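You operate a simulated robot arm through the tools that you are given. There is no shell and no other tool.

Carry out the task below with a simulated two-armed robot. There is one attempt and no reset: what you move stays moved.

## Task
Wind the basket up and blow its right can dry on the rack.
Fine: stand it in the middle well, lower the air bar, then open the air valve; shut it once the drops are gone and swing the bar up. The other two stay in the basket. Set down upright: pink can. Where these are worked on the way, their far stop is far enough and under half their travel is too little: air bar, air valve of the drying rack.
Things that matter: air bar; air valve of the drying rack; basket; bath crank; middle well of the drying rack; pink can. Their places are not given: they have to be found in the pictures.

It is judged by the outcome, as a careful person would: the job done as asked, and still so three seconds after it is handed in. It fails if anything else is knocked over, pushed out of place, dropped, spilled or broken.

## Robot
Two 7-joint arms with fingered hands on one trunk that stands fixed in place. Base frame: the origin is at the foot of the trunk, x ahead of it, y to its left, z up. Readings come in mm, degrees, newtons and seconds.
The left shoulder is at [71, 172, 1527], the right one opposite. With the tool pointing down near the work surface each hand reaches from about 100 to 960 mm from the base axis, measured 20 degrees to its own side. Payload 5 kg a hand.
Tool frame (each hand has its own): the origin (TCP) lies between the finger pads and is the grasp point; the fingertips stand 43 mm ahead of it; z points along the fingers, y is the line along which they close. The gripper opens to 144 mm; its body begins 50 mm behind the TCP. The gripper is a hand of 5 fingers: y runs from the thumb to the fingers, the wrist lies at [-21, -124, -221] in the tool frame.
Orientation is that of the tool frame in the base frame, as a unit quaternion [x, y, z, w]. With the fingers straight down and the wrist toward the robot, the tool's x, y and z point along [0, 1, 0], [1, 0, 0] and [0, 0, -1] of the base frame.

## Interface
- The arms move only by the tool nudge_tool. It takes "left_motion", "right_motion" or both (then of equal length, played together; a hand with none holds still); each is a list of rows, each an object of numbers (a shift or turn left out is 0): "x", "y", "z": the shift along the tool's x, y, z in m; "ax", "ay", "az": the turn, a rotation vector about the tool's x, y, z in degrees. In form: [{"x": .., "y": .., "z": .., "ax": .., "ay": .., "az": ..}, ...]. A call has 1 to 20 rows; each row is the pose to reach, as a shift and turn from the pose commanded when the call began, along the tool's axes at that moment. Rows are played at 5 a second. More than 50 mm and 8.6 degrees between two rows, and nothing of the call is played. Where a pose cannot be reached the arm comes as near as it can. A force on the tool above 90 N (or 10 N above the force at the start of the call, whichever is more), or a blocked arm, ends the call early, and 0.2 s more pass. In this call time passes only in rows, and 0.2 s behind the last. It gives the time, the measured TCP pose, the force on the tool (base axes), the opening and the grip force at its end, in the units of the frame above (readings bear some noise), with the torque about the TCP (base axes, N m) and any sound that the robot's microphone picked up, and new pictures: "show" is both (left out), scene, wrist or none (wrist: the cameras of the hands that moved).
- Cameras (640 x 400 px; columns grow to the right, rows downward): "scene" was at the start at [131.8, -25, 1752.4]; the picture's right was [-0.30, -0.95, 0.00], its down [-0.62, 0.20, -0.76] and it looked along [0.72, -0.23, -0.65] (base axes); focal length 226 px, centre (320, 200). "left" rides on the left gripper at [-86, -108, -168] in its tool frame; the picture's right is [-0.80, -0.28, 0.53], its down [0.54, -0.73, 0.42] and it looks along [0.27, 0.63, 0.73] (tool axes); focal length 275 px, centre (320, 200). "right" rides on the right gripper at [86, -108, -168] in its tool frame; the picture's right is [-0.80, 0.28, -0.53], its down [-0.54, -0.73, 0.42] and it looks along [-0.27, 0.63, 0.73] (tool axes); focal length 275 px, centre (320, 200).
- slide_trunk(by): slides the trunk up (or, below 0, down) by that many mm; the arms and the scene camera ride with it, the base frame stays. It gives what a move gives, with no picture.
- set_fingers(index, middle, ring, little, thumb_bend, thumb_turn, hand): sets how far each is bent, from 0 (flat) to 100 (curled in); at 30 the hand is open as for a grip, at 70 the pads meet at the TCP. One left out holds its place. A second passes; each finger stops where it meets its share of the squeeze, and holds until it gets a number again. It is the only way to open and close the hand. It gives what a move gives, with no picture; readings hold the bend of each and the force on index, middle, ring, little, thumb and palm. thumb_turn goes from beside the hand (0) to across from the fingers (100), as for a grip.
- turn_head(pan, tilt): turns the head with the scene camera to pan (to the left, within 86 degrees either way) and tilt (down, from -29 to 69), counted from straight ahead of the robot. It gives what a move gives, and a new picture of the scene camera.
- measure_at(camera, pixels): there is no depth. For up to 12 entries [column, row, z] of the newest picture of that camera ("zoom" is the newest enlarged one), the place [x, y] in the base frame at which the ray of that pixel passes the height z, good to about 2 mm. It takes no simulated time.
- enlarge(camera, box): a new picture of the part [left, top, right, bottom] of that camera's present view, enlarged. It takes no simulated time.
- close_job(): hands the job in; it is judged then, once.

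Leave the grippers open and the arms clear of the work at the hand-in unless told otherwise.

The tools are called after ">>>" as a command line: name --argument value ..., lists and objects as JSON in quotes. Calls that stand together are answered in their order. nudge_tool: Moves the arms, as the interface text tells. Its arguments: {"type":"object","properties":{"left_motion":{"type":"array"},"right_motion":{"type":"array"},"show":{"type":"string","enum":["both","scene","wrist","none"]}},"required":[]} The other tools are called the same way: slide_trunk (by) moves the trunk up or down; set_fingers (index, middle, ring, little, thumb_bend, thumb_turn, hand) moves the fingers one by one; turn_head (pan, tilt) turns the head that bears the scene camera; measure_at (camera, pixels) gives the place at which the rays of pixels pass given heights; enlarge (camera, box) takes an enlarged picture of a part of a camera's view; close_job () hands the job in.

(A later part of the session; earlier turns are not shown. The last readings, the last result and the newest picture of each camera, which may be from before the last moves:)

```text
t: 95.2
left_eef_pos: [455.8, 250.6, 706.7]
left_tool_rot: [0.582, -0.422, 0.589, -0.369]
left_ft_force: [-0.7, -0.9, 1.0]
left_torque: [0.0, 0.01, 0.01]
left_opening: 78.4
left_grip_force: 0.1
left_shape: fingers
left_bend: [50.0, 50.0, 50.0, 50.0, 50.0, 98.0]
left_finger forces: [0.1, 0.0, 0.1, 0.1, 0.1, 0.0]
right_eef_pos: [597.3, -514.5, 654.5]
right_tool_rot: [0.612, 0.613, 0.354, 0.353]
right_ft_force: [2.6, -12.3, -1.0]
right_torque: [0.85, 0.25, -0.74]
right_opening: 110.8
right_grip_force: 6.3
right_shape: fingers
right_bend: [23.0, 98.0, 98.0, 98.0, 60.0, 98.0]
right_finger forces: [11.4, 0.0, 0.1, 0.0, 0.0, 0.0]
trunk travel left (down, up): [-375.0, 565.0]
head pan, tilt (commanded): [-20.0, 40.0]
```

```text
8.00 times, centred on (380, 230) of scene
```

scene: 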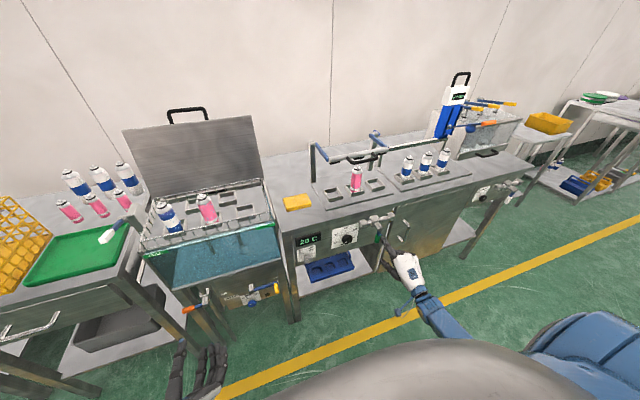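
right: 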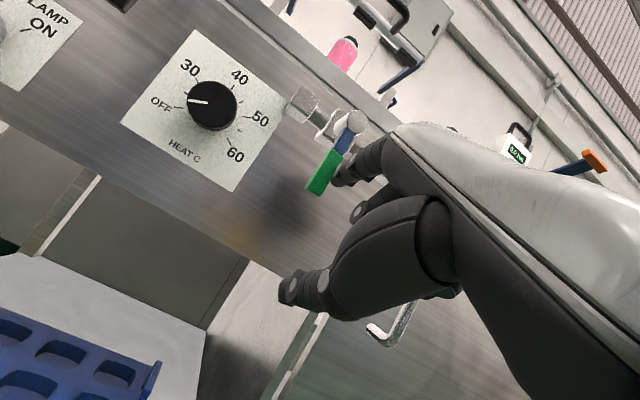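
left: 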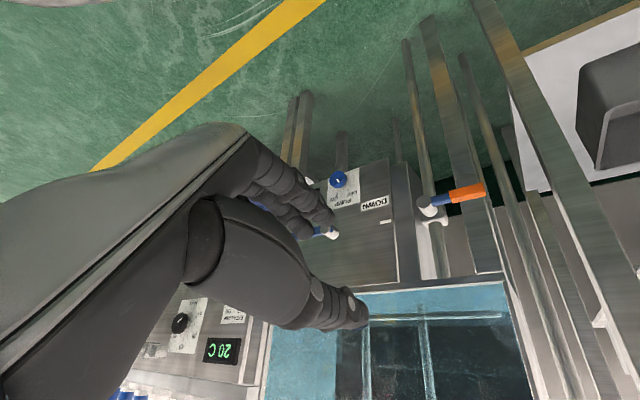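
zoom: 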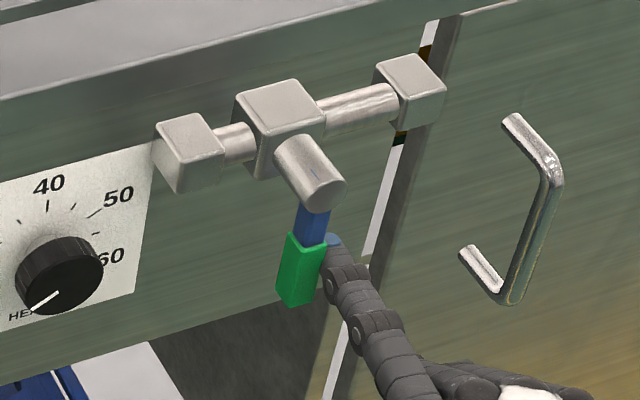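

At 12 N the finger just flexes and the lever stays put, so left may be the closed stop. I'll come around to the left side and try pushing right with the same gentle force.

>>> nudge_tool --right_motion '[{"x": -0.012}, {"x": -0.012, "y": -0.01, "z": -0.0173}, {"x": -0.012, "y": -0.02, "z": -0.0346}, {"x": 0.014, "y": -0.02, "z": -0.0346}, {"x": 0.036, "y": -0.02, "z": -0.0346}, {"x": 0.036, "y": -0.01, "z": -0.0173}, {"x": 0.036}]' --show "scene"

>>> enlarge --camera "scene" --box '[350, 205, 410, 255]'

```text
t: 96.8
left_eef_pos: [456.9, 250.2, 706.8]
left_tool_rot: [0.582, -0.421, 0.589, -0.369]
left_ft_force: [-0.5, 0.2, 0.3]
left_torque: [0.03, -0.03, -0.01]
left_opening: 78.1
left_grip_force: 0.0
left_shape: fingers
left_bend: [50.0, 50.0, 50.0, 50.0, 50.0, 98.0]
left_finger forces: [0.0, 0.0, 0.1, 0.1, 0.1, 0.0]
right_eef_pos: [597.4, -478.2, 655.1]
right_tool_rot: [0.612, 0.613, 0.353, 0.353]
right_ft_force: [0.4, -0.7, -0.3]
right_torque: [0.0, 0.01, -0.03]
right_opening: 111.7
right_grip_force: 0.0
right_shape: fingers
right_bend: [23.0, 98.0, 98.0, 98.0, 60.0, 98.0]
right_finger forces: [0.1, 0.1, 0.0, 0.1, 0.0, 0.0]
trunk travel left (down, up): [-375.0, 565.0]
head pan, tilt (commanded): [-20.0, 40.0]
```

scene: 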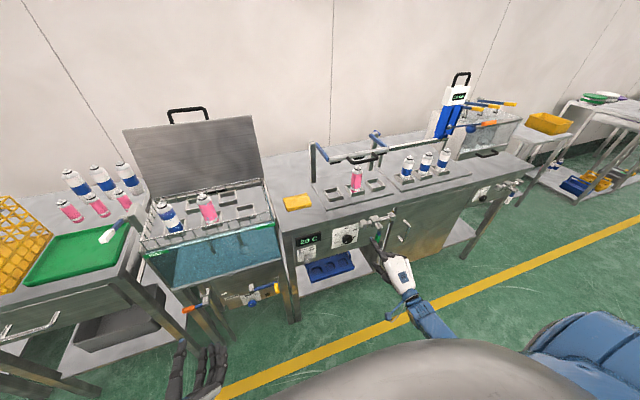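

```text
8.00 times, centred on (380, 230) of scene
```

zoom: 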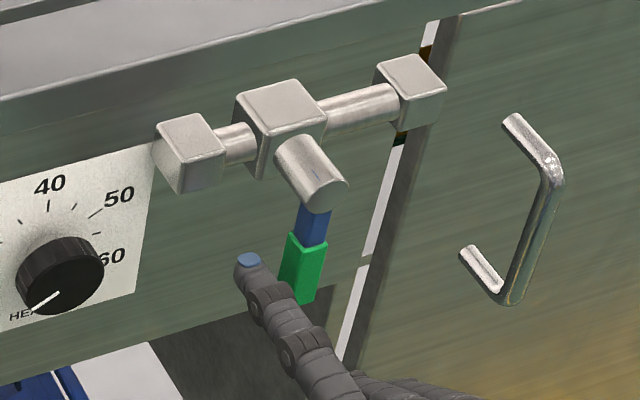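

The finger is now left of the lever. I'll push right gently.

>>> nudge_tool --right_motion '[{"x": -0.005}, {"x": -0.01}, {"x": -0.015}]' --show "none"

>>> enlarge --camera "scene" --box '[350, 205, 410, 255]'

```text
t: 97.6
left_eef_pos: [456.0, 250.3, 706.6]
left_tool_rot: [0.583, -0.421, 0.589, -0.369]
left_ft_force: [0.4, 0.1, -0.1]
left_torque: [0.01, 0.01, 0.02]
left_opening: 77.9
left_grip_force: 0.0
left_shape: fingers
left_bend: [50.0, 50.0, 50.0, 50.0, 50.0, 98.0]
left_finger forces: [0.0, 0.0, 0.0, 0.1, 0.0, 0.1]
right_eef_pos: [597.3, -492.1, 655.5]
right_tool_rot: [0.612, 0.613, 0.353, 0.353]
right_ft_force: [-0.7, 1.6, 0.2]
right_torque: [-0.01, -0.01, -0.04]
right_opening: 111.5
right_grip_force: 0.3
right_shape: fingers
right_bend: [23.0, 98.0, 98.0, 98.0, 60.0, 98.0]
right_finger forces: [0.1, 0.0, 0.1, 0.0, 0.0, 0.1]
trunk travel left (down, up): [-375.0, 565.0]
head pan, tilt (commanded): [-20.0, 40.0]
```

```text
8.00 times, centred on (380, 230) of scene
```

zoom: 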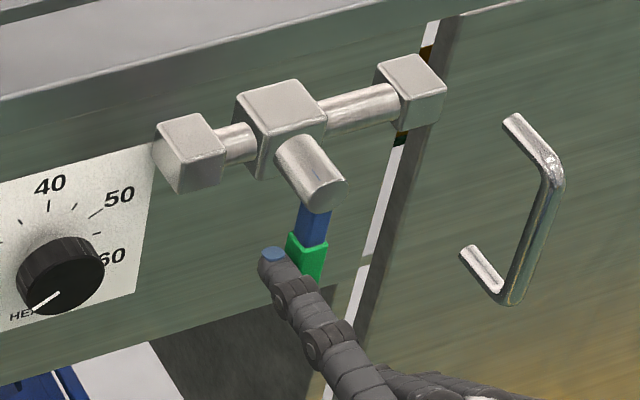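

Just touching. I'll push right another 12 mm.

>>> nudge_tool --right_motion '[{"x": -0.004}, {"x": -0.008}, {"x": -0.012}]' --show "none"

>>> enlarge --camera "scene" --box '[350, 205, 410, 255]'

```text
t: 98.4
left_eef_pos: [456.6, 250.1, 706.4]
left_tool_rot: [0.583, -0.421, 0.59, -0.368]
left_ft_force: [0.4, 0.2, 0.9]
left_torque: [0.0, -0.02, -0.01]
left_opening: 77.9
left_grip_force: 0.0
left_shape: fingers
left_bend: [50.0, 50.0, 50.0, 50.0, 50.0, 98.0]
left_finger forces: [0.0, 0.0, 0.0, 0.0, 0.0, 0.0]
right_eef_pos: [595.9, -503.6, 654.4]
right_tool_rot: [0.612, 0.612, 0.353, 0.354]
right_ft_force: [-0.7, 1.7, 0.4]
right_torque: [-0.16, -0.07, 0.14]
right_opening: 111.8
right_grip_force: 0.7
right_shape: fingers
right_bend: [23.0, 98.0, 98.0, 98.0, 60.0, 98.0]
right_finger forces: [2.1, 0.0, 0.0, 0.1, 0.0, 0.0]
trunk travel left (down, up): [-375.0, 565.0]
head pan, tilt (commanded): [-20.0, 40.0]
```

```text
8.00 times, centred on (380, 230) of scene
```

zoom: 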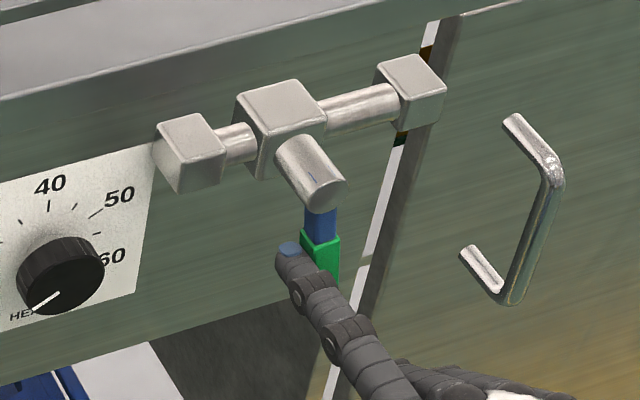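

The lever gives way to the right at only 2 N, so right opens it. I'll follow its arc up to about 65° and watch.

>>> nudge_tool --right_motion '[{"x": -0.007, "y": 0.0001}, {"x": -0.0138, "y": 0.0003, "z": -0.0002}, {"x": -0.0241, "y": 0.0027, "z": -0.0016}, {"x": -0.0338, "y": 0.0066, "z": -0.0038}, {"x": -0.0425, "y": 0.0119, "z": -0.0069}, {"x": -0.0501, "y": 0.0184, "z": -0.0106}]' --show "scene"

>>> enlarge --camera "scene" --box '[350, 205, 410, 255]'

>>> enlarge --camera "scene" --box '[310, 130, 410, 210]'

```text
t: 99.8
left_eef_pos: [456.4, 251.0, 707.1]
left_tool_rot: [0.582, -0.421, 0.59, -0.368]
left_ft_force: [1.3, -0.1, -0.7]
left_torque: [0.01, 0.03, 0.02]
left_opening: 78.3
left_grip_force: 0.0
left_shape: fingers
left_bend: [50.0, 50.0, 50.0, 50.0, 50.0, 98.0]
left_finger forces: [0.0, 0.1, 0.0, 0.0, 0.0, 0.1]
right_eef_pos: [597.5, -555.1, 675.9]
right_tool_rot: [0.613, 0.612, 0.353, 0.354]
right_ft_force: [0.0, 1.4, -1.7]
right_torque: [-0.13, 0.14, 0.08]
right_opening: 109.5
right_grip_force: 0.8
right_shape: fingers
right_bend: [23.0, 98.0, 98.0, 98.0, 60.0, 98.0]
right_finger forces: [1.6, 0.1, 0.1, 0.0, 0.0, 0.0]
trunk travel left (down, up): [-375.0, 565.0]
head pan, tilt (commanded): [-20.0, 40.0]
```

scene: 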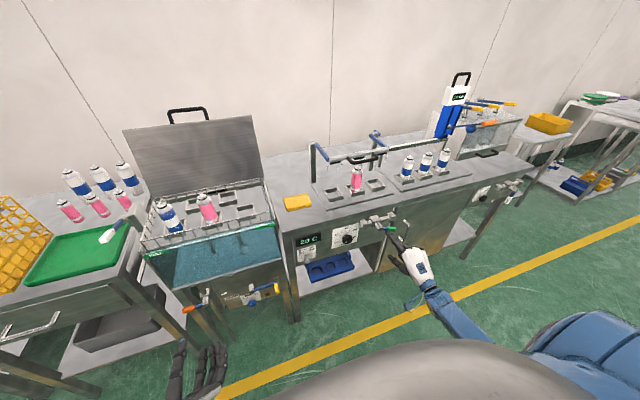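

```text
8.00 times, centred on (380, 230) of scene
```

zoom: 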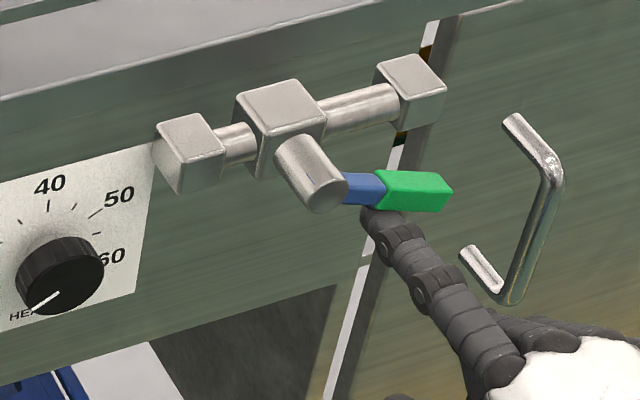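

```text
5.00 times, centred on (360, 170) of scene
```

zoom: 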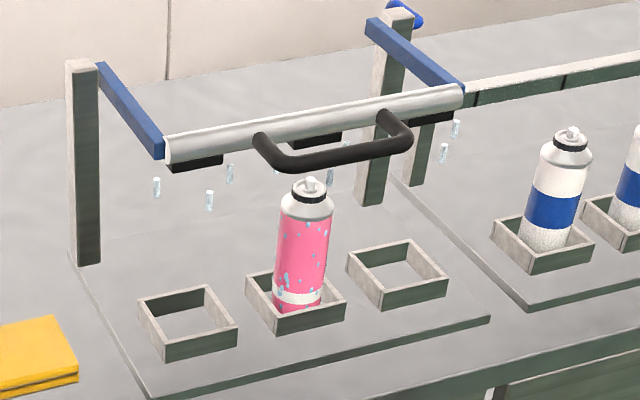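

Air is blowing: streaks show under the nozzles. The lever is at about 75°, so I'll push it the rest of the way to its stop.

>>> nudge_tool --right_motion '[{"x": -0.0035, "y": 0.0037, "z": -0.0021}, {"x": -0.0062, "y": 0.0074, "z": -0.0043}, {"x": -0.0088, "y": 0.0116, "z": -0.0067}, {"x": -0.0107, "y": 0.0159, "z": -0.0092}]' --show "scene"

>>> enlarge --camera "scene" --box '[350, 205, 410, 255]'

>>> enlarge --camera "scene" --box '[310, 130, 410, 210]'

```text
t: 100.8
left_eef_pos: [456.1, 251.0, 706.7]
left_tool_rot: [0.582, -0.422, 0.589, -0.369]
left_ft_force: [-0.6, 0.4, 0.2]
left_torque: [-0.02, -0.01, 0.01]
left_opening: 78.1
left_grip_force: 0.0
left_shape: fingers
left_bend: [50.0, 50.0, 50.0, 50.0, 50.0, 98.0]
left_finger forces: [0.0, 0.1, 0.1, 0.0, 0.1, 0.0]
right_eef_pos: [598.6, -565.3, 695.0]
right_tool_rot: [0.612, 0.612, 0.354, 0.354]
right_ft_force: [-1.5, 1.9, -2.9]
right_torque: [-0.11, 0.12, 0.08]
right_opening: 108.9
right_grip_force: 1.0
right_shape: fingers
right_bend: [24.0, 98.0, 98.0, 98.0, 60.0, 98.0]
right_finger forces: [2.2, 0.1, 0.0, 0.0, 0.0, 0.0]
trunk travel left (down, up): [-375.0, 565.0]
head pan, tilt (commanded): [-20.0, 40.0]
```

scene: 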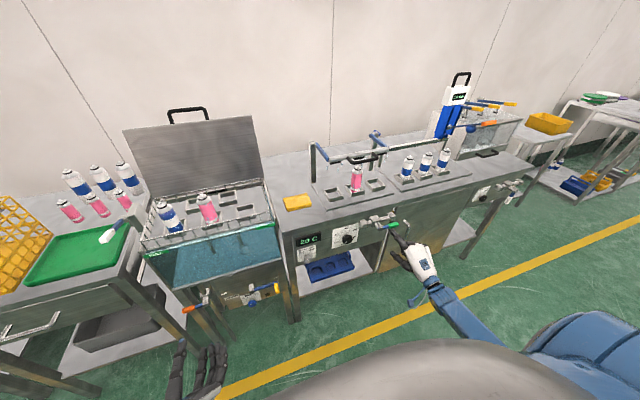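

```text
8.00 times, centred on (380, 230) of scene
```

zoom: 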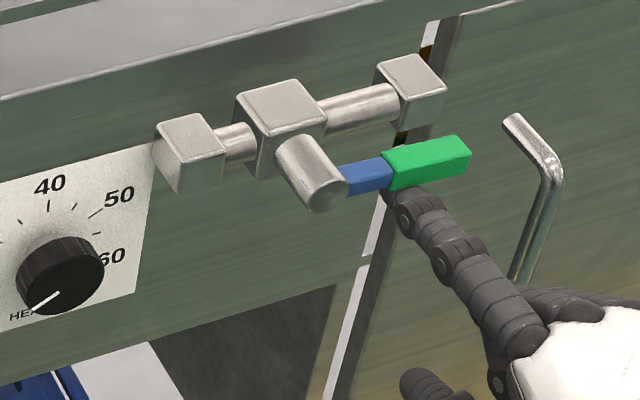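

```text
5.00 times, centred on (360, 170) of scene
```

zoom: 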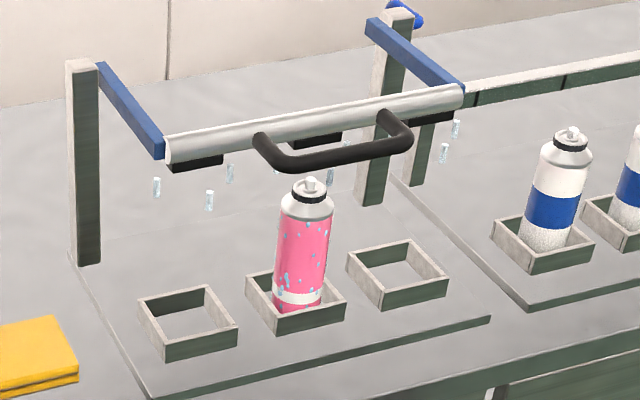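

The lever is now parallel to the pipe and air is flowing on the can. I'll give one small push to the stop, then wait and watch the drops.

>>> nudge_tool --right_motion '[{"x": -0.0008, "y": 0.0026, "z": -0.0015}, {"x": -0.001, "y": 0.0045, "z": -0.0026}, {"x": -0.001, "y": 0.0045, "z": -0.0026}, {"x": -0.001, "y": 0.0045, "z": -0.0026}, {"x": -0.001, "y": 0.0045, "z": -0.0026}, {"x": -0.001, "y": 0.0045, "z": -0.0026}, {"x": -0.001, "y": 0.0045, "z": -0.0026}, {"x": -0.001, "y": 0.0045, "z": -0.0026}, {"x": -0.001, "y": 0.0045, "z": -0.0026}, {"x": -0.001, "y": 0.0045, "z": -0.0026}]' --show "scene"

>>> enlarge --camera "scene" --box '[340, 155, 380, 200]'

>>> enlarge --camera "scene" --box '[350, 205, 410, 255]'

```text
t: 103.0
left_eef_pos: [455.5, 250.8, 707.0]
left_tool_rot: [0.583, -0.422, 0.589, -0.369]
left_ft_force: [0.1, 0.6, 0.5]
left_torque: [0.0, 0.0, 0.02]
left_opening: 78.4
left_grip_force: 0.0
left_shape: fingers
left_bend: [50.0, 50.0, 50.0, 50.0, 50.0, 98.0]
left_finger forces: [0.0, 0.0, 0.0, 0.0, 0.1, 0.0]
right_eef_pos: [598.8, -566.2, 699.2]
right_tool_rot: [0.612, 0.612, 0.354, 0.354]
right_ft_force: [-1.1, 1.1, -2.8]
right_torque: [-0.12, 0.15, 0.06]
right_opening: 107.4
right_grip_force: 1.7
right_shape: fingers
right_bend: [24.0, 98.0, 98.0, 98.0, 60.0, 98.0]
right_finger forces: [3.8, 0.1, 0.0, 0.0, 0.1, 0.0]
trunk travel left (down, up): [-375.0, 565.0]
head pan, tilt (commanded): [-20.0, 40.0]
```

scene: 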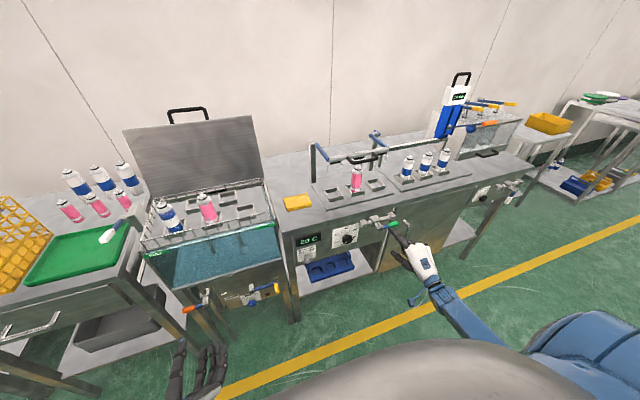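

```text
8.89 times, centred on (360, 178) of scene
```

zoom: 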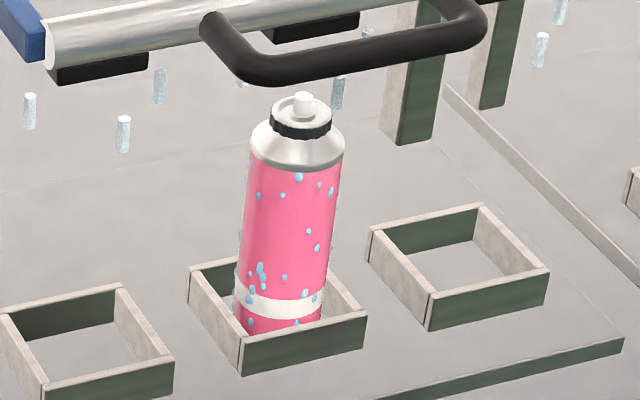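

```text
8.00 times, centred on (380, 230) of scene
```

zoom: 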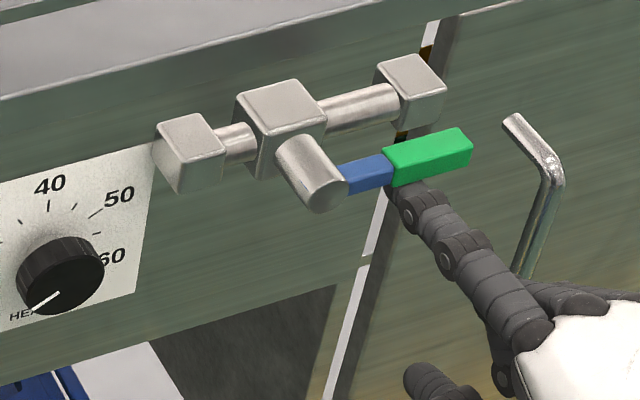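

Drops are still there. I'll wait four seconds and look again.

>>> nudge_tool --right_motion '[{"x": 0}, {"x": 0}, {"x": 0}, {"x": 0}, {"x": 0}, {"x": 0}, {"x": 0}, {"x": 0}, {"x": 0}, {"x": 0}, {"x": 0}, {"x": 0}, {"x": 0}, {"x": 0}, {"x": 0}, {"x": 0}, {"x": 0}, {"x": 0}, {"x": 0}, {"x": 0}]' --show "scene"

>>> enlarge --camera "scene" --box '[340, 155, 380, 200]'

```text
t: 107.2
left_eef_pos: [456.1, 250.7, 707.3]
left_tool_rot: [0.582, -0.422, 0.591, -0.367]
left_ft_force: [0.7, -0.8, 0.2]
left_torque: [0.0, -0.03, 0.02]
left_opening: 78.3
left_grip_force: 0.0
left_shape: fingers
left_bend: [50.0, 50.0, 50.0, 50.0, 50.0, 98.0]
left_finger forces: [0.0, 0.0, 0.0, 0.1, 0.1, 0.1]
right_eef_pos: [597.7, -566.2, 699.3]
right_tool_rot: [0.612, 0.613, 0.354, 0.353]
right_ft_force: [-1.4, 1.6, -4.3]
right_torque: [-0.15, 0.12, 0.08]
right_opening: 107.6
right_grip_force: 1.2
right_shape: fingers
right_bend: [24.0, 98.0, 98.0, 98.0, 60.0, 98.0]
right_finger forces: [3.9, 0.0, 0.0, 0.1, 0.0, 0.0]
trunk travel left (down, up): [-375.0, 565.0]
head pan, tilt (commanded): [-20.0, 40.0]
```

scene: 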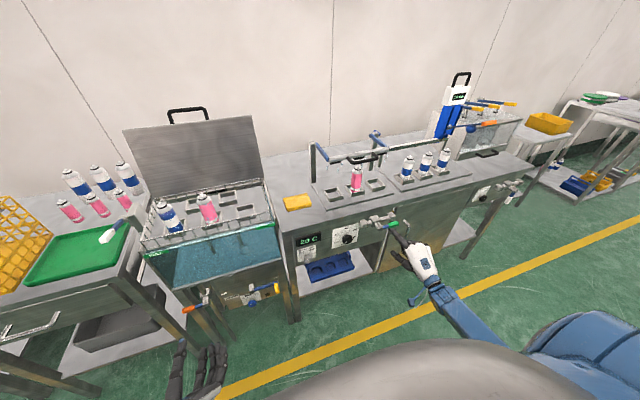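

```text
8.89 times, centred on (360, 178) of scene
```

zoom: 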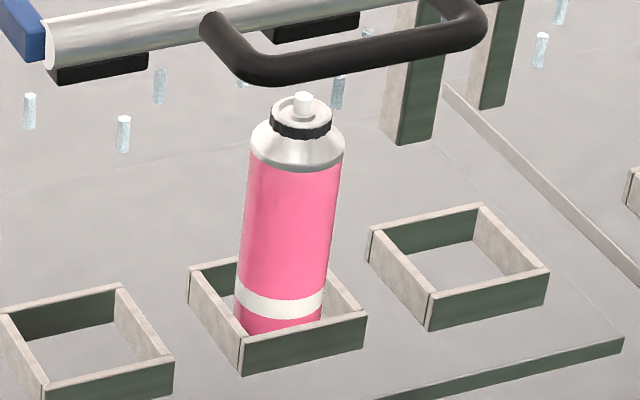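

The drops are gone; the can looks dry. Now I'll shut the valve: back out from under the lever, rise, and come in above it.

>>> nudge_tool --right_motion '[{"y": -0.0052, "z": 0.003}, {"y": -0.0167, "z": -0.0169}, {"y": -0.0277, "z": -0.036}, {"y": -0.0017, "z": -0.051}, {"y": 0.0191, "z": -0.063}, {"y": 0.0306, "z": -0.0431}, {"y": 0.0416, "z": -0.024}]' --show "both"

>>> enlarge --camera "scene" --box '[350, 205, 410, 255]'

```text
t: 108.8
left_eef_pos: [456.5, 249.5, 706.0]
left_tool_rot: [0.583, -0.421, 0.59, -0.368]
left_ft_force: [0.3, 0.2, 0.1]
left_torque: [-0.04, -0.03, 0.02]
left_opening: 78.2
left_grip_force: 0.1
left_shape: fingers
left_bend: [50.0, 50.0, 50.0, 50.0, 50.0, 98.0]
left_finger forces: [0.0, 0.1, 0.0, 0.0, 0.1, 0.0]
right_eef_pos: [596.0, -566.4, 748.3]
right_tool_rot: [0.612, 0.613, 0.353, 0.353]
right_ft_force: [0.1, 0.2, -0.2]
right_torque: [0.03, -0.03, 0.01]
right_opening: 111.7
right_grip_force: 0.0
right_shape: fingers
right_bend: [23.0, 98.0, 98.0, 98.0, 60.0, 98.0]
right_finger forces: [0.0, 0.1, 0.1, 0.0, 0.1, 0.0]
trunk travel left (down, up): [-375.0, 565.0]
head pan, tilt (commanded): [-20.0, 40.0]
```

scene: 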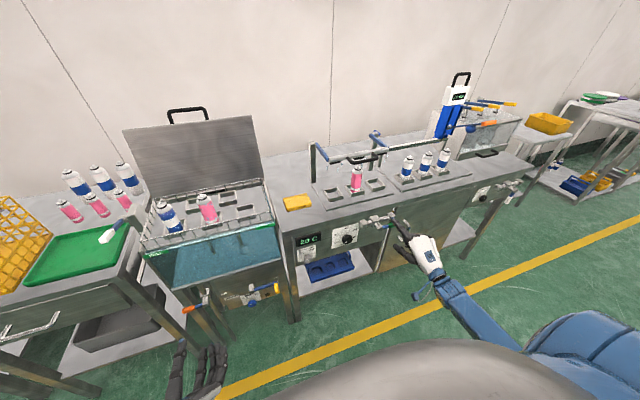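
right: 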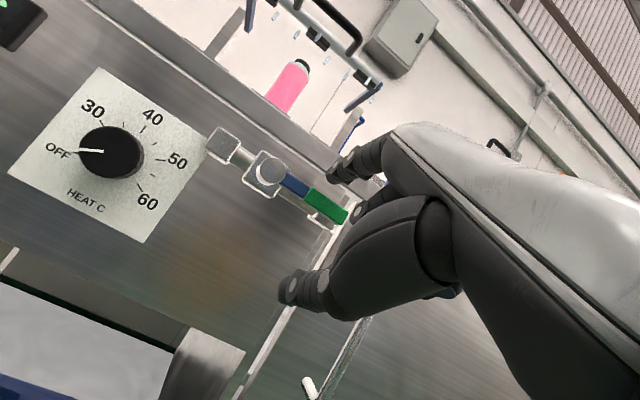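

```text
8.00 times, centred on (380, 230) of scene
```

zoom: 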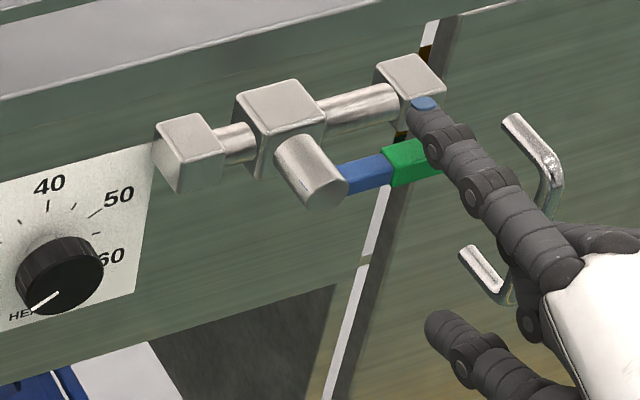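

The finger is above the lever. I'll press it down along its arc and back to hanging straight.

>>> nudge_tool --right_motion '[{"x": 0.0004, "y": -0.0156, "z": 0.009}, {"x": -0.0013, "y": -0.0246, "z": 0.0142}, {"x": -0.0011, "y": -0.0339, "z": 0.0196}, {"x": 0.0008, "y": -0.0429, "z": 0.0248}, {"x": 0.0046, "y": -0.0514, "z": 0.0297}, {"x": 0.01, "y": -0.0594, "z": 0.0343}, {"x": 0.0169, "y": -0.0663, "z": 0.0383}, {"x": 0.0251, "y": -0.0721, "z": 0.0417}, {"x": 0.0344, "y": -0.0766, "z": 0.0443}, {"x": 0.0444, "y": -0.0797, "z": 0.046}]' --show "scene"

>>> enlarge --camera "scene" --box '[350, 205, 410, 255]'

>>> enlarge --camera "scene" --box '[310, 130, 410, 210]'

```text
t: 111.0
left_eef_pos: [455.9, 250.9, 706.8]
left_tool_rot: [0.582, -0.421, 0.589, -0.369]
left_ft_force: [-0.3, 0.1, -0.2]
left_torque: [-0.04, -0.03, 0.03]
left_opening: 78.3
left_grip_force: 0.0
left_shape: fingers
left_bend: [50.0, 50.0, 50.0, 50.0, 50.0, 98.0]
left_finger forces: [0.0, 0.1, 0.0, 0.0, 0.1, 0.0]
right_eef_pos: [597.9, -522.2, 657.0]
right_tool_rot: [0.612, 0.612, 0.354, 0.353]
right_ft_force: [-0.4, -6.4, 2.2]
right_torque: [0.52, -0.17, -0.4]
right_opening: 114.3
right_grip_force: 3.2
right_shape: fingers
right_bend: [22.0, 98.0, 98.0, 98.0, 60.0, 98.0]
right_finger forces: [6.3, 0.0, 0.0, 0.0, 0.0, 0.0]
trunk travel left (down, up): [-375.0, 565.0]
head pan, tilt (commanded): [-20.0, 40.0]
```

scene: 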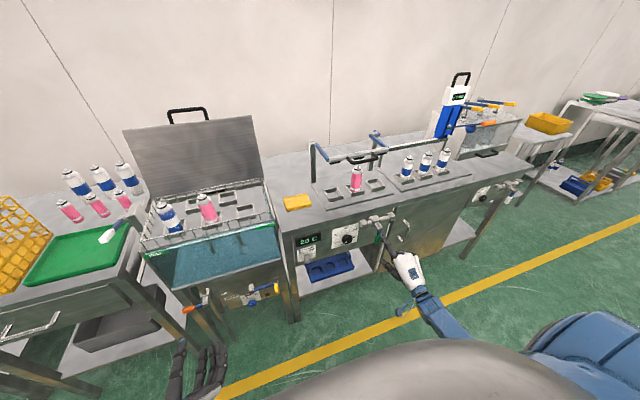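

```text
8.00 times, centred on (380, 230) of scene
```

zoom: 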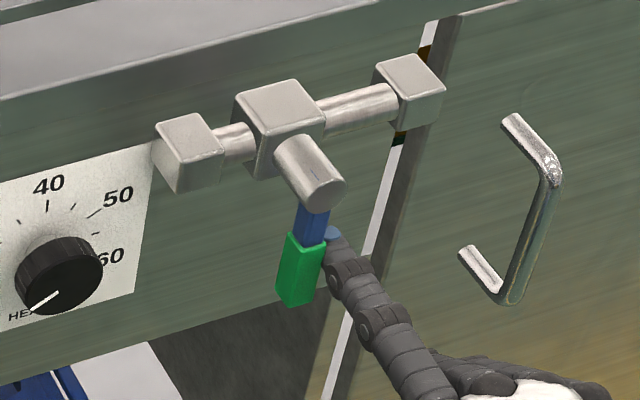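

```text
5.00 times, centred on (360, 170) of scene
```

zoom: 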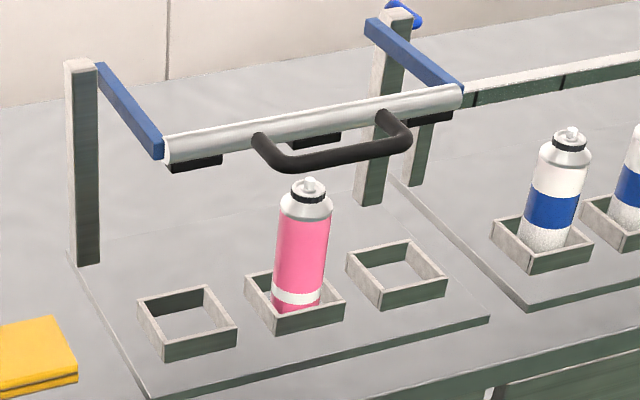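

The lever hangs straight at its closed stop and the air streaks are gone; the can is dry. I'll withdraw the right hand and rise to bar height, ready to swing the bar up.

>>> nudge_tool --right_motion '[{"x": -0.01}, {"x": -0.01, "y": -0.015, "z": -0.026}, {"x": -0.01, "y": -0.03, "z": -0.052}, {"x": -0.0015, "y": 0.0084, "z": -0.0741}, {"x": 0.007, "y": 0.0467, "z": -0.0963}, {"x": 0.0155, "y": 0.0851, "z": -0.1184}, {"x": 0.024, "y": 0.1235, "z": -0.1406}, {"x": 0.0325, "y": 0.1668, "z": -0.1541}, {"x": 0.041, "y": 0.2127, "z": -0.1632}, {"x": 0.0495, "y": 0.2585, "z": -0.1724}, {"x": 0.058, "y": 0.3044, "z": -0.1815}, {"x": 0.0665, "y": 0.3503, "z": -0.1907}, {"x": 0.075, "y": 0.3961, "z": -0.1999}]' --show "both"

>>> set_fingers --hand "right" --index 46 --middle 46 --ring 30 --little 30 --thumb_bend 56

>>> enlarge --camera "scene" --box '[350, 205, 410, 255]'

```text
t: 113.8
left_eef_pos: [457.1, 250.0, 705.8]
left_tool_rot: [0.582, -0.422, 0.59, -0.368]
left_ft_force: [0.1, 0.2, -0.4]
left_torque: [0.0, -0.01, 0.0]
left_opening: 78.1
left_grip_force: 0.0
left_shape: fingers
left_bend: [50.0, 50.0, 50.0, 50.0, 50.0, 98.0]
left_finger forces: [0.0, 0.0, 0.0, 0.1, 0.1, 0.0]
right_eef_pos: [622.4, -446.3, 1098.6]
right_tool_rot: [0.613, 0.613, 0.352, 0.353]
right_ft_force: [0.5, -0.2, -0.2]
right_torque: [0.0, -0.06, 0.02]
right_opening: 111.9
right_grip_force: 0.0
right_shape: fingers
right_bend: [23.0, 98.0, 98.0, 98.0, 60.0, 98.0]
right_finger forces: [0.0, 0.0, 0.0, 0.0, 0.0, 0.0]
trunk travel left (down, up): [-375.0, 565.0]
head pan, tilt (commanded): [-20.0, 40.0]
```

scene: 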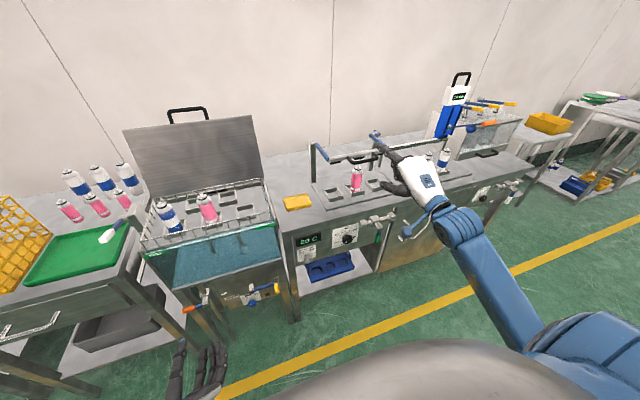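
right: 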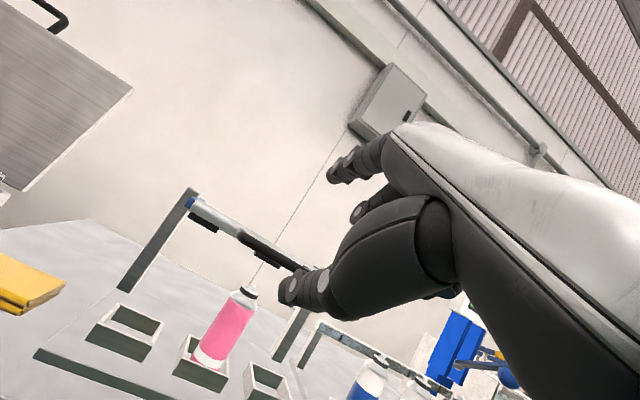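

```text
t: 114.8
left_eef_pos: [456.6, 251.0, 706.4]
left_tool_rot: [0.583, -0.421, 0.589, -0.369]
left_ft_force: [0.8, -0.3, -0.2]
left_torque: [0.03, -0.01, -0.02]
left_opening: 78.3
left_grip_force: 0.2
left_shape: fingers
left_bend: [50.0, 50.0, 50.0, 50.0, 50.0, 98.0]
left_finger forces: [0.0, 0.1, 0.0, 0.0, 0.1, 0.1]
right_eef_pos: [623.3, -444.9, 1099.0]
right_tool_rot: [0.612, 0.612, 0.354, 0.354]
right_ft_force: [-0.3, 0.0, 0.5]
right_torque: [0.04, 0.0, 0.0]
right_opening: 74.9
right_grip_force: 0.0
right_shape: fingers
right_bend: [46.0, 46.0, 30.0, 30.0, 56.0, 98.0]
right_finger forces: [0.1, 0.0, 0.0, 0.0, 0.1, 0.0]
trunk travel left (down, up): [-375.0, 565.0]
head pan, tilt (commanded): [-20.0, 40.0]
```

```text
8.00 times, centred on (380, 230) of scene
```

zoom: 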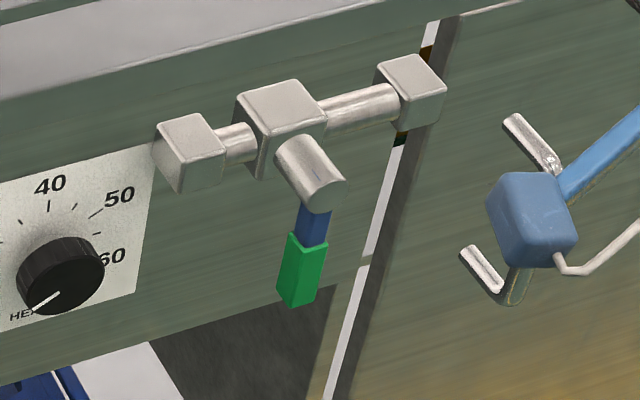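

The valve stays shut. The crossbar reads at z≈1062, x≈791. I'll move in again with fingers above and thumb below it.

>>> nudge_tool --right_motion '[{"y": 0.0166, "z": 0.0274}, {"y": 0.0331, "z": 0.0547}, {"y": 0.0497, "z": 0.0821}, {"y": 0.0497, "z": 0.107}, {"y": 0.0497, "z": 0.13}, {"y": 0.0497, "z": 0.152}]' --show "both"

>>> enlarge --camera "scene" --box '[310, 110, 410, 200]'

>>> enlarge --camera "right" --box '[200, 160, 440, 360]'

```text
t: 116.2
left_eef_pos: [455.9, 250.9, 706.1]
left_tool_rot: [0.583, -0.421, 0.589, -0.368]
left_ft_force: [0.3, 0.5, 0.4]
left_torque: [0.0, 0.0, 0.01]
left_opening: 78.3
left_grip_force: 0.1
left_shape: fingers
left_bend: [50.0, 50.0, 50.0, 50.0, 50.0, 98.0]
left_finger forces: [0.0, 0.1, 0.0, 0.0, 0.0, 0.0]
right_eef_pos: [781.3, -446.7, 1064.9]
right_tool_rot: [0.613, 0.613, 0.352, 0.353]
right_ft_force: [1.0, 0.6, -0.4]
right_torque: [0.03, -0.02, 0.02]
right_opening: 75.0
right_grip_force: 0.1
right_shape: fingers
right_bend: [46.0, 46.0, 30.0, 30.0, 56.0, 98.0]
right_finger forces: [0.0, 0.0, 0.0, 0.0, 0.0, 0.1]
trunk travel left (down, up): [-375.0, 565.0]
head pan, tilt (commanded): [-20.0, 40.0]
```

scene: 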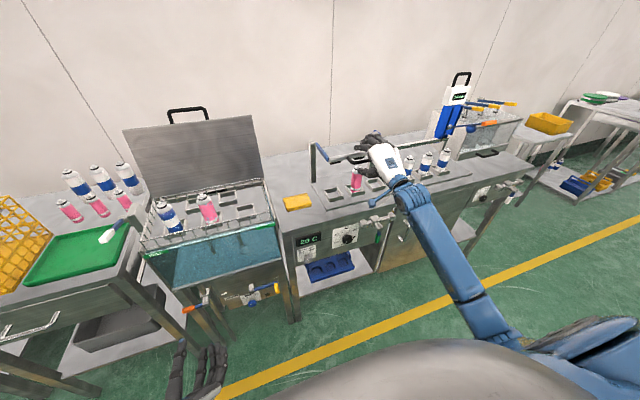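
right: 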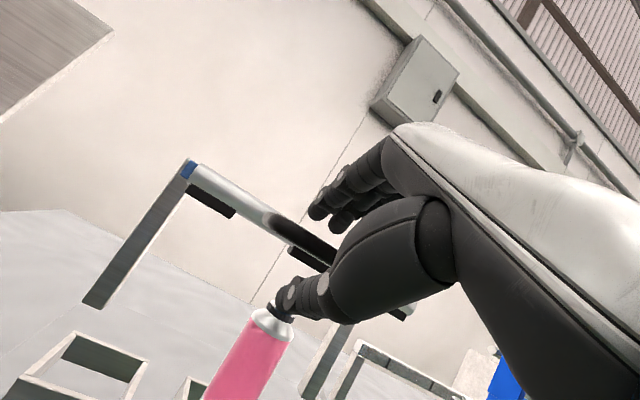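

```text
4.44 times, centred on (360, 155) of scene
```

zoom: 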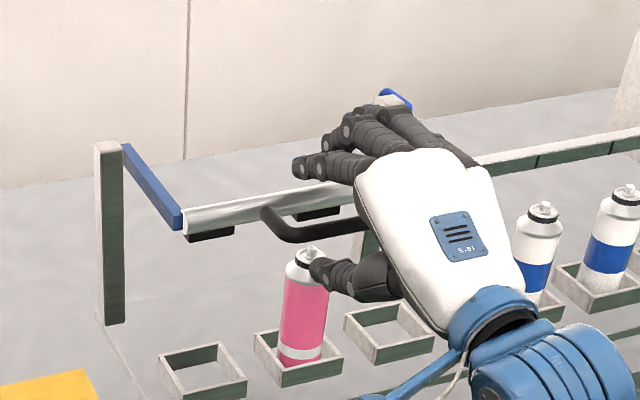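

```text
2.00 times, centred on (320, 260) of right
```

zoom: 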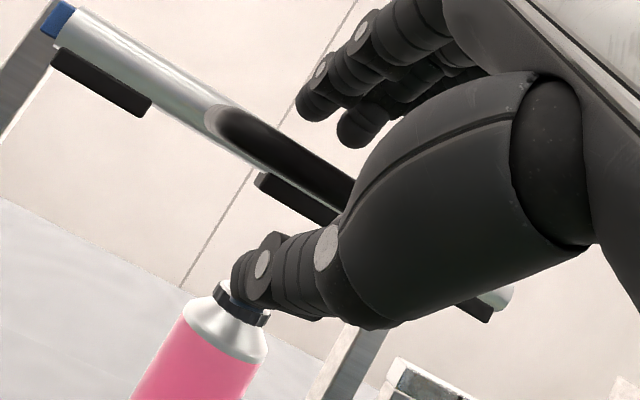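

The crossbar lies between thumb and fingers with no contact on the can (forces near zero). I'll close index, middle and thumb on it.

>>> set_fingers --hand "right" --index 75 --middle 75 --thumb_bend 75

>>> enlarge --camera "right" --box '[200, 160, 440, 360]'

```text
t: 117.2
left_eef_pos: [453.6, 251.0, 707.1]
left_tool_rot: [0.582, -0.421, 0.591, -0.368]
left_ft_force: [0.2, -1.3, 0.0]
left_torque: [0.0, -0.01, 0.0]
left_opening: 78.0
left_grip_force: 0.1
left_shape: fingers
left_bend: [50.0, 50.0, 50.0, 50.0, 50.0, 98.0]
left_finger forces: [0.0, 0.0, 0.0, 0.0, 0.0, 0.1]
right_eef_pos: [778.6, -446.5, 1066.6]
right_tool_rot: [0.612, 0.612, 0.354, 0.354]
right_ft_force: [1.3, -3.2, 12.7]
right_torque: [0.15, -1.27, 0.09]
right_opening: 22.2
right_grip_force: 19.5
right_shape: fingers
right_bend: [61.0, 74.0, 30.0, 30.0, 71.0, 97.0]
right_finger forces: [23.2, 5.8, 0.0, 0.0, 10.2, 0.1]
trunk travel left (down, up): [-375.0, 565.0]
head pan, tilt (commanded): [-20.0, 40.0]
```

```text
2.00 times, centred on (320, 260) of right
```

zoom: 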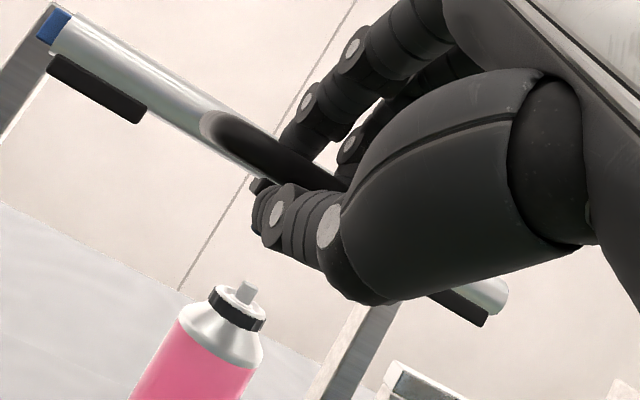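

Gripped: index on top, thumb below. I'll lift the bar along its arc about 20° first and check.

>>> nudge_tool --right_motion '[{"y": 0.0146, "z": -0.0076}, {"y": 0.0299, "z": -0.0139}, {"y": 0.0455, "z": -0.0189}, {"y": 0.0616, "z": -0.0224}]' --show "both"

>>> enlarge --camera "scene" --box '[300, 90, 410, 200]'

```text
t: 118.2
left_eef_pos: [455.7, 251.1, 706.1]
left_tool_rot: [0.582, -0.422, 0.59, -0.368]
left_ft_force: [1.1, -0.2, -0.1]
left_torque: [-0.02, -0.03, 0.01]
left_opening: 78.3
left_grip_force: 0.1
left_shape: fingers
left_bend: [50.0, 50.0, 50.0, 50.0, 50.0, 98.0]
left_finger forces: [0.1, 0.0, 0.0, 0.1, 0.0, 0.0]
right_eef_pos: [791.5, -447.8, 1127.2]
right_tool_rot: [0.613, 0.613, 0.353, 0.352]
right_ft_force: [4.8, -0.7, -5.4]
right_torque: [-0.03, 0.06, 0.12]
right_opening: 4.1
right_grip_force: 6.2
right_shape: fingers
right_bend: [68.0, 74.0, 30.0, 30.0, 73.0, 97.0]
right_finger forces: [0.0, 7.2, 0.1, 0.0, 4.9, 0.0]
trunk travel left (down, up): [-375.0, 565.0]
head pan, tilt (commanded): [-20.0, 40.0]
```

scene: 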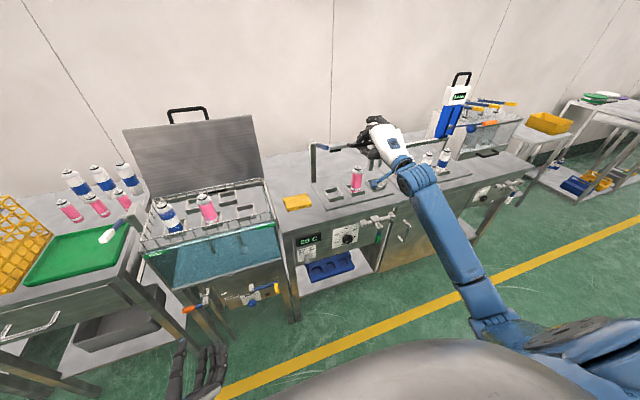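
right: 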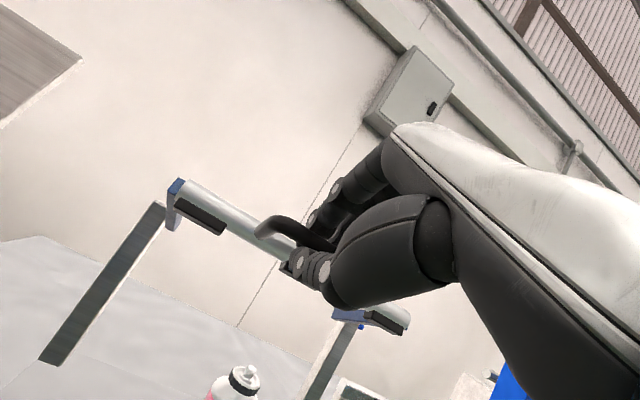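

```text
3.64 times, centred on (355, 145) of scene
```

zoom: 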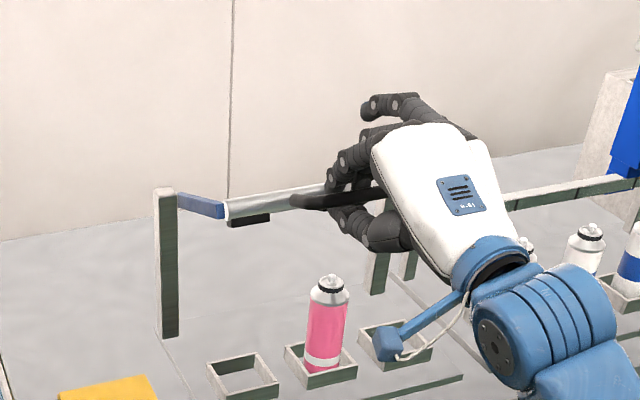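

The bar is lifting cleanly. I'll continue up to about 30° from vertical.

>>> nudge_tool --right_motion '[{"y": 0.0164, "z": -0.0022}, {"y": 0.0329, "z": -0.0029}, {"y": 0.0494, "z": -0.0022}, {"y": 0.0657, "z": -0.0001}, {"y": 0.0818, "z": 0.0036}, {"y": 0.0975, "z": 0.0085}, {"y": 0.1128, "z": 0.0148}, {"y": 0.1274, "z": 0.0224}]' --show "both"

>>> enlarge --camera "scene" --box '[300, 70, 410, 190]'

```text
t: 120.0
left_eef_pos: [458.2, 250.9, 706.1]
left_tool_rot: [0.583, -0.422, 0.589, -0.368]
left_ft_force: [0.8, 0.3, -0.5]
left_torque: [0.03, -0.02, -0.02]
left_opening: 78.2
left_grip_force: 0.0
left_shape: fingers
left_bend: [50.0, 50.0, 50.0, 50.0, 50.0, 98.0]
left_finger forces: [0.0, 0.1, 0.1, 0.1, 0.0, 0.0]
right_eef_pos: [876.7, -445.6, 1227.1]
right_tool_rot: [0.614, 0.612, 0.352, 0.353]
right_ft_force: [5.3, -2.8, -12.4]
right_torque: [0.09, 0.16, 0.1]
right_opening: 4.2
right_grip_force: 7.2
right_shape: fingers
right_bend: [68.0, 74.0, 30.0, 30.0, 73.0, 97.0]
right_finger forces: [0.1, 9.4, 0.0, 0.1, 5.3, 0.1]
trunk travel left (down, up): [-375.0, 565.0]
head pan, tilt (commanded): [-20.0, 40.0]
```

scene: 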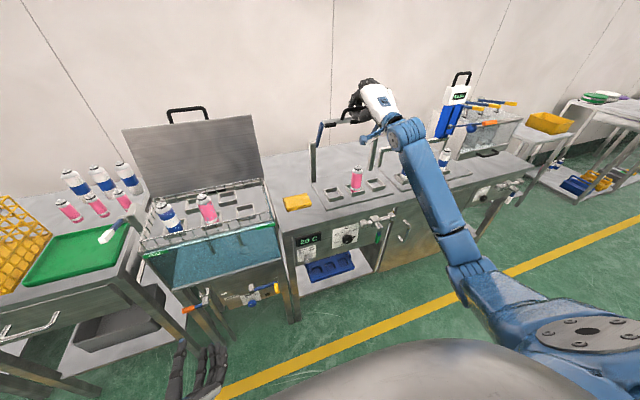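
right: 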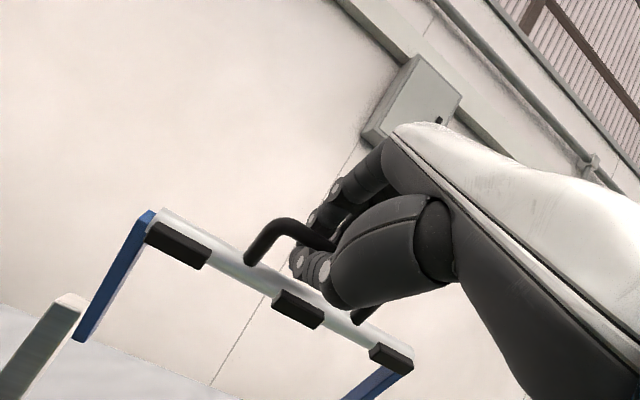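

```text
3.33 times, centred on (355, 130) of scene
```

zoom: 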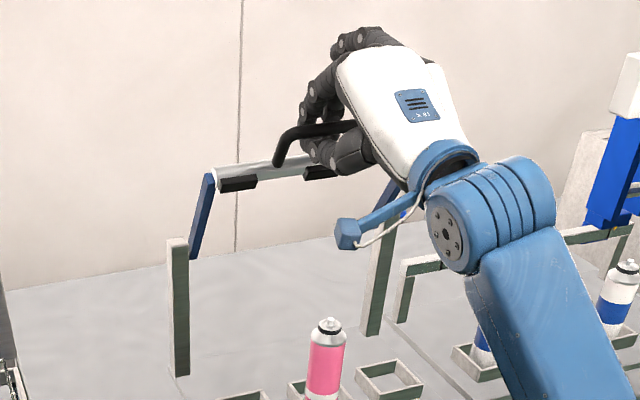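

At about 28° now. I'll continue over the top and back toward its rest stop.

>>> nudge_tool --right_motion '[{"y": 0.0135, "z": 0.009}, {"y": 0.0262, "z": 0.0194}, {"y": 0.0383, "z": 0.0305}, {"y": 0.0494, "z": 0.0427}, {"y": 0.0594, "z": 0.0557}, {"y": 0.0683, "z": 0.0697}, {"y": 0.0744, "z": 0.0814}]' --show "both"

>>> enlarge --camera "scene" --box '[300, 70, 410, 190]'

```text
t: 121.6
left_eef_pos: [457.0, 249.0, 705.2]
left_tool_rot: [0.583, -0.422, 0.589, -0.368]
left_ft_force: [0.2, 0.2, -0.4]
left_torque: [-0.02, 0.01, -0.04]
left_opening: 78.2
left_grip_force: 0.1
left_shape: fingers
left_bend: [50.0, 50.0, 50.0, 50.0, 50.0, 98.0]
left_finger forces: [0.0, 0.0, 0.0, 0.1, 0.0, 0.0]
right_eef_pos: [984.8, -446.5, 1251.2]
right_tool_rot: [0.613, 0.612, 0.354, 0.353]
right_ft_force: [0.3, 1.4, -11.4]
right_torque: [0.0, 0.1, 0.09]
right_opening: 5.1
right_grip_force: 6.3
right_shape: fingers
right_bend: [68.0, 74.0, 30.0, 30.0, 73.0, 97.0]
right_finger forces: [0.1, 5.7, 0.0, 0.0, 6.8, 0.0]
trunk travel left (down, up): [-375.0, 565.0]
head pan, tilt (commanded): [-20.0, 40.0]
```

scene: 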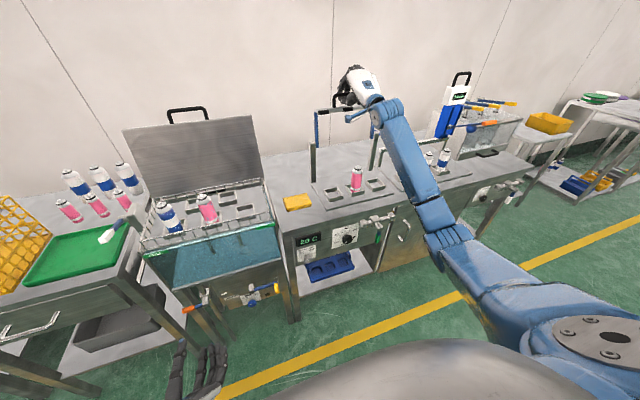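
right: 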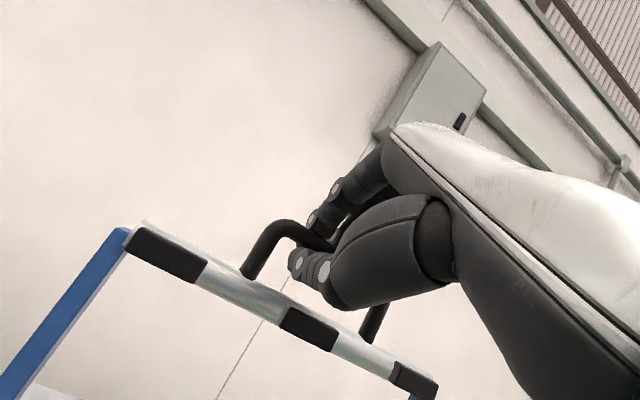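

```text
3.33 times, centred on (355, 130) of scene
```

zoom: 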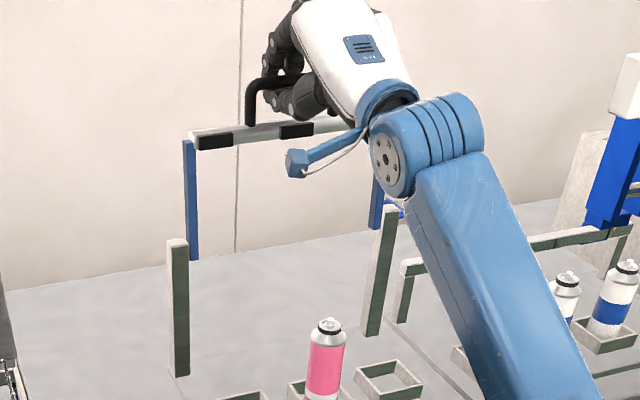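

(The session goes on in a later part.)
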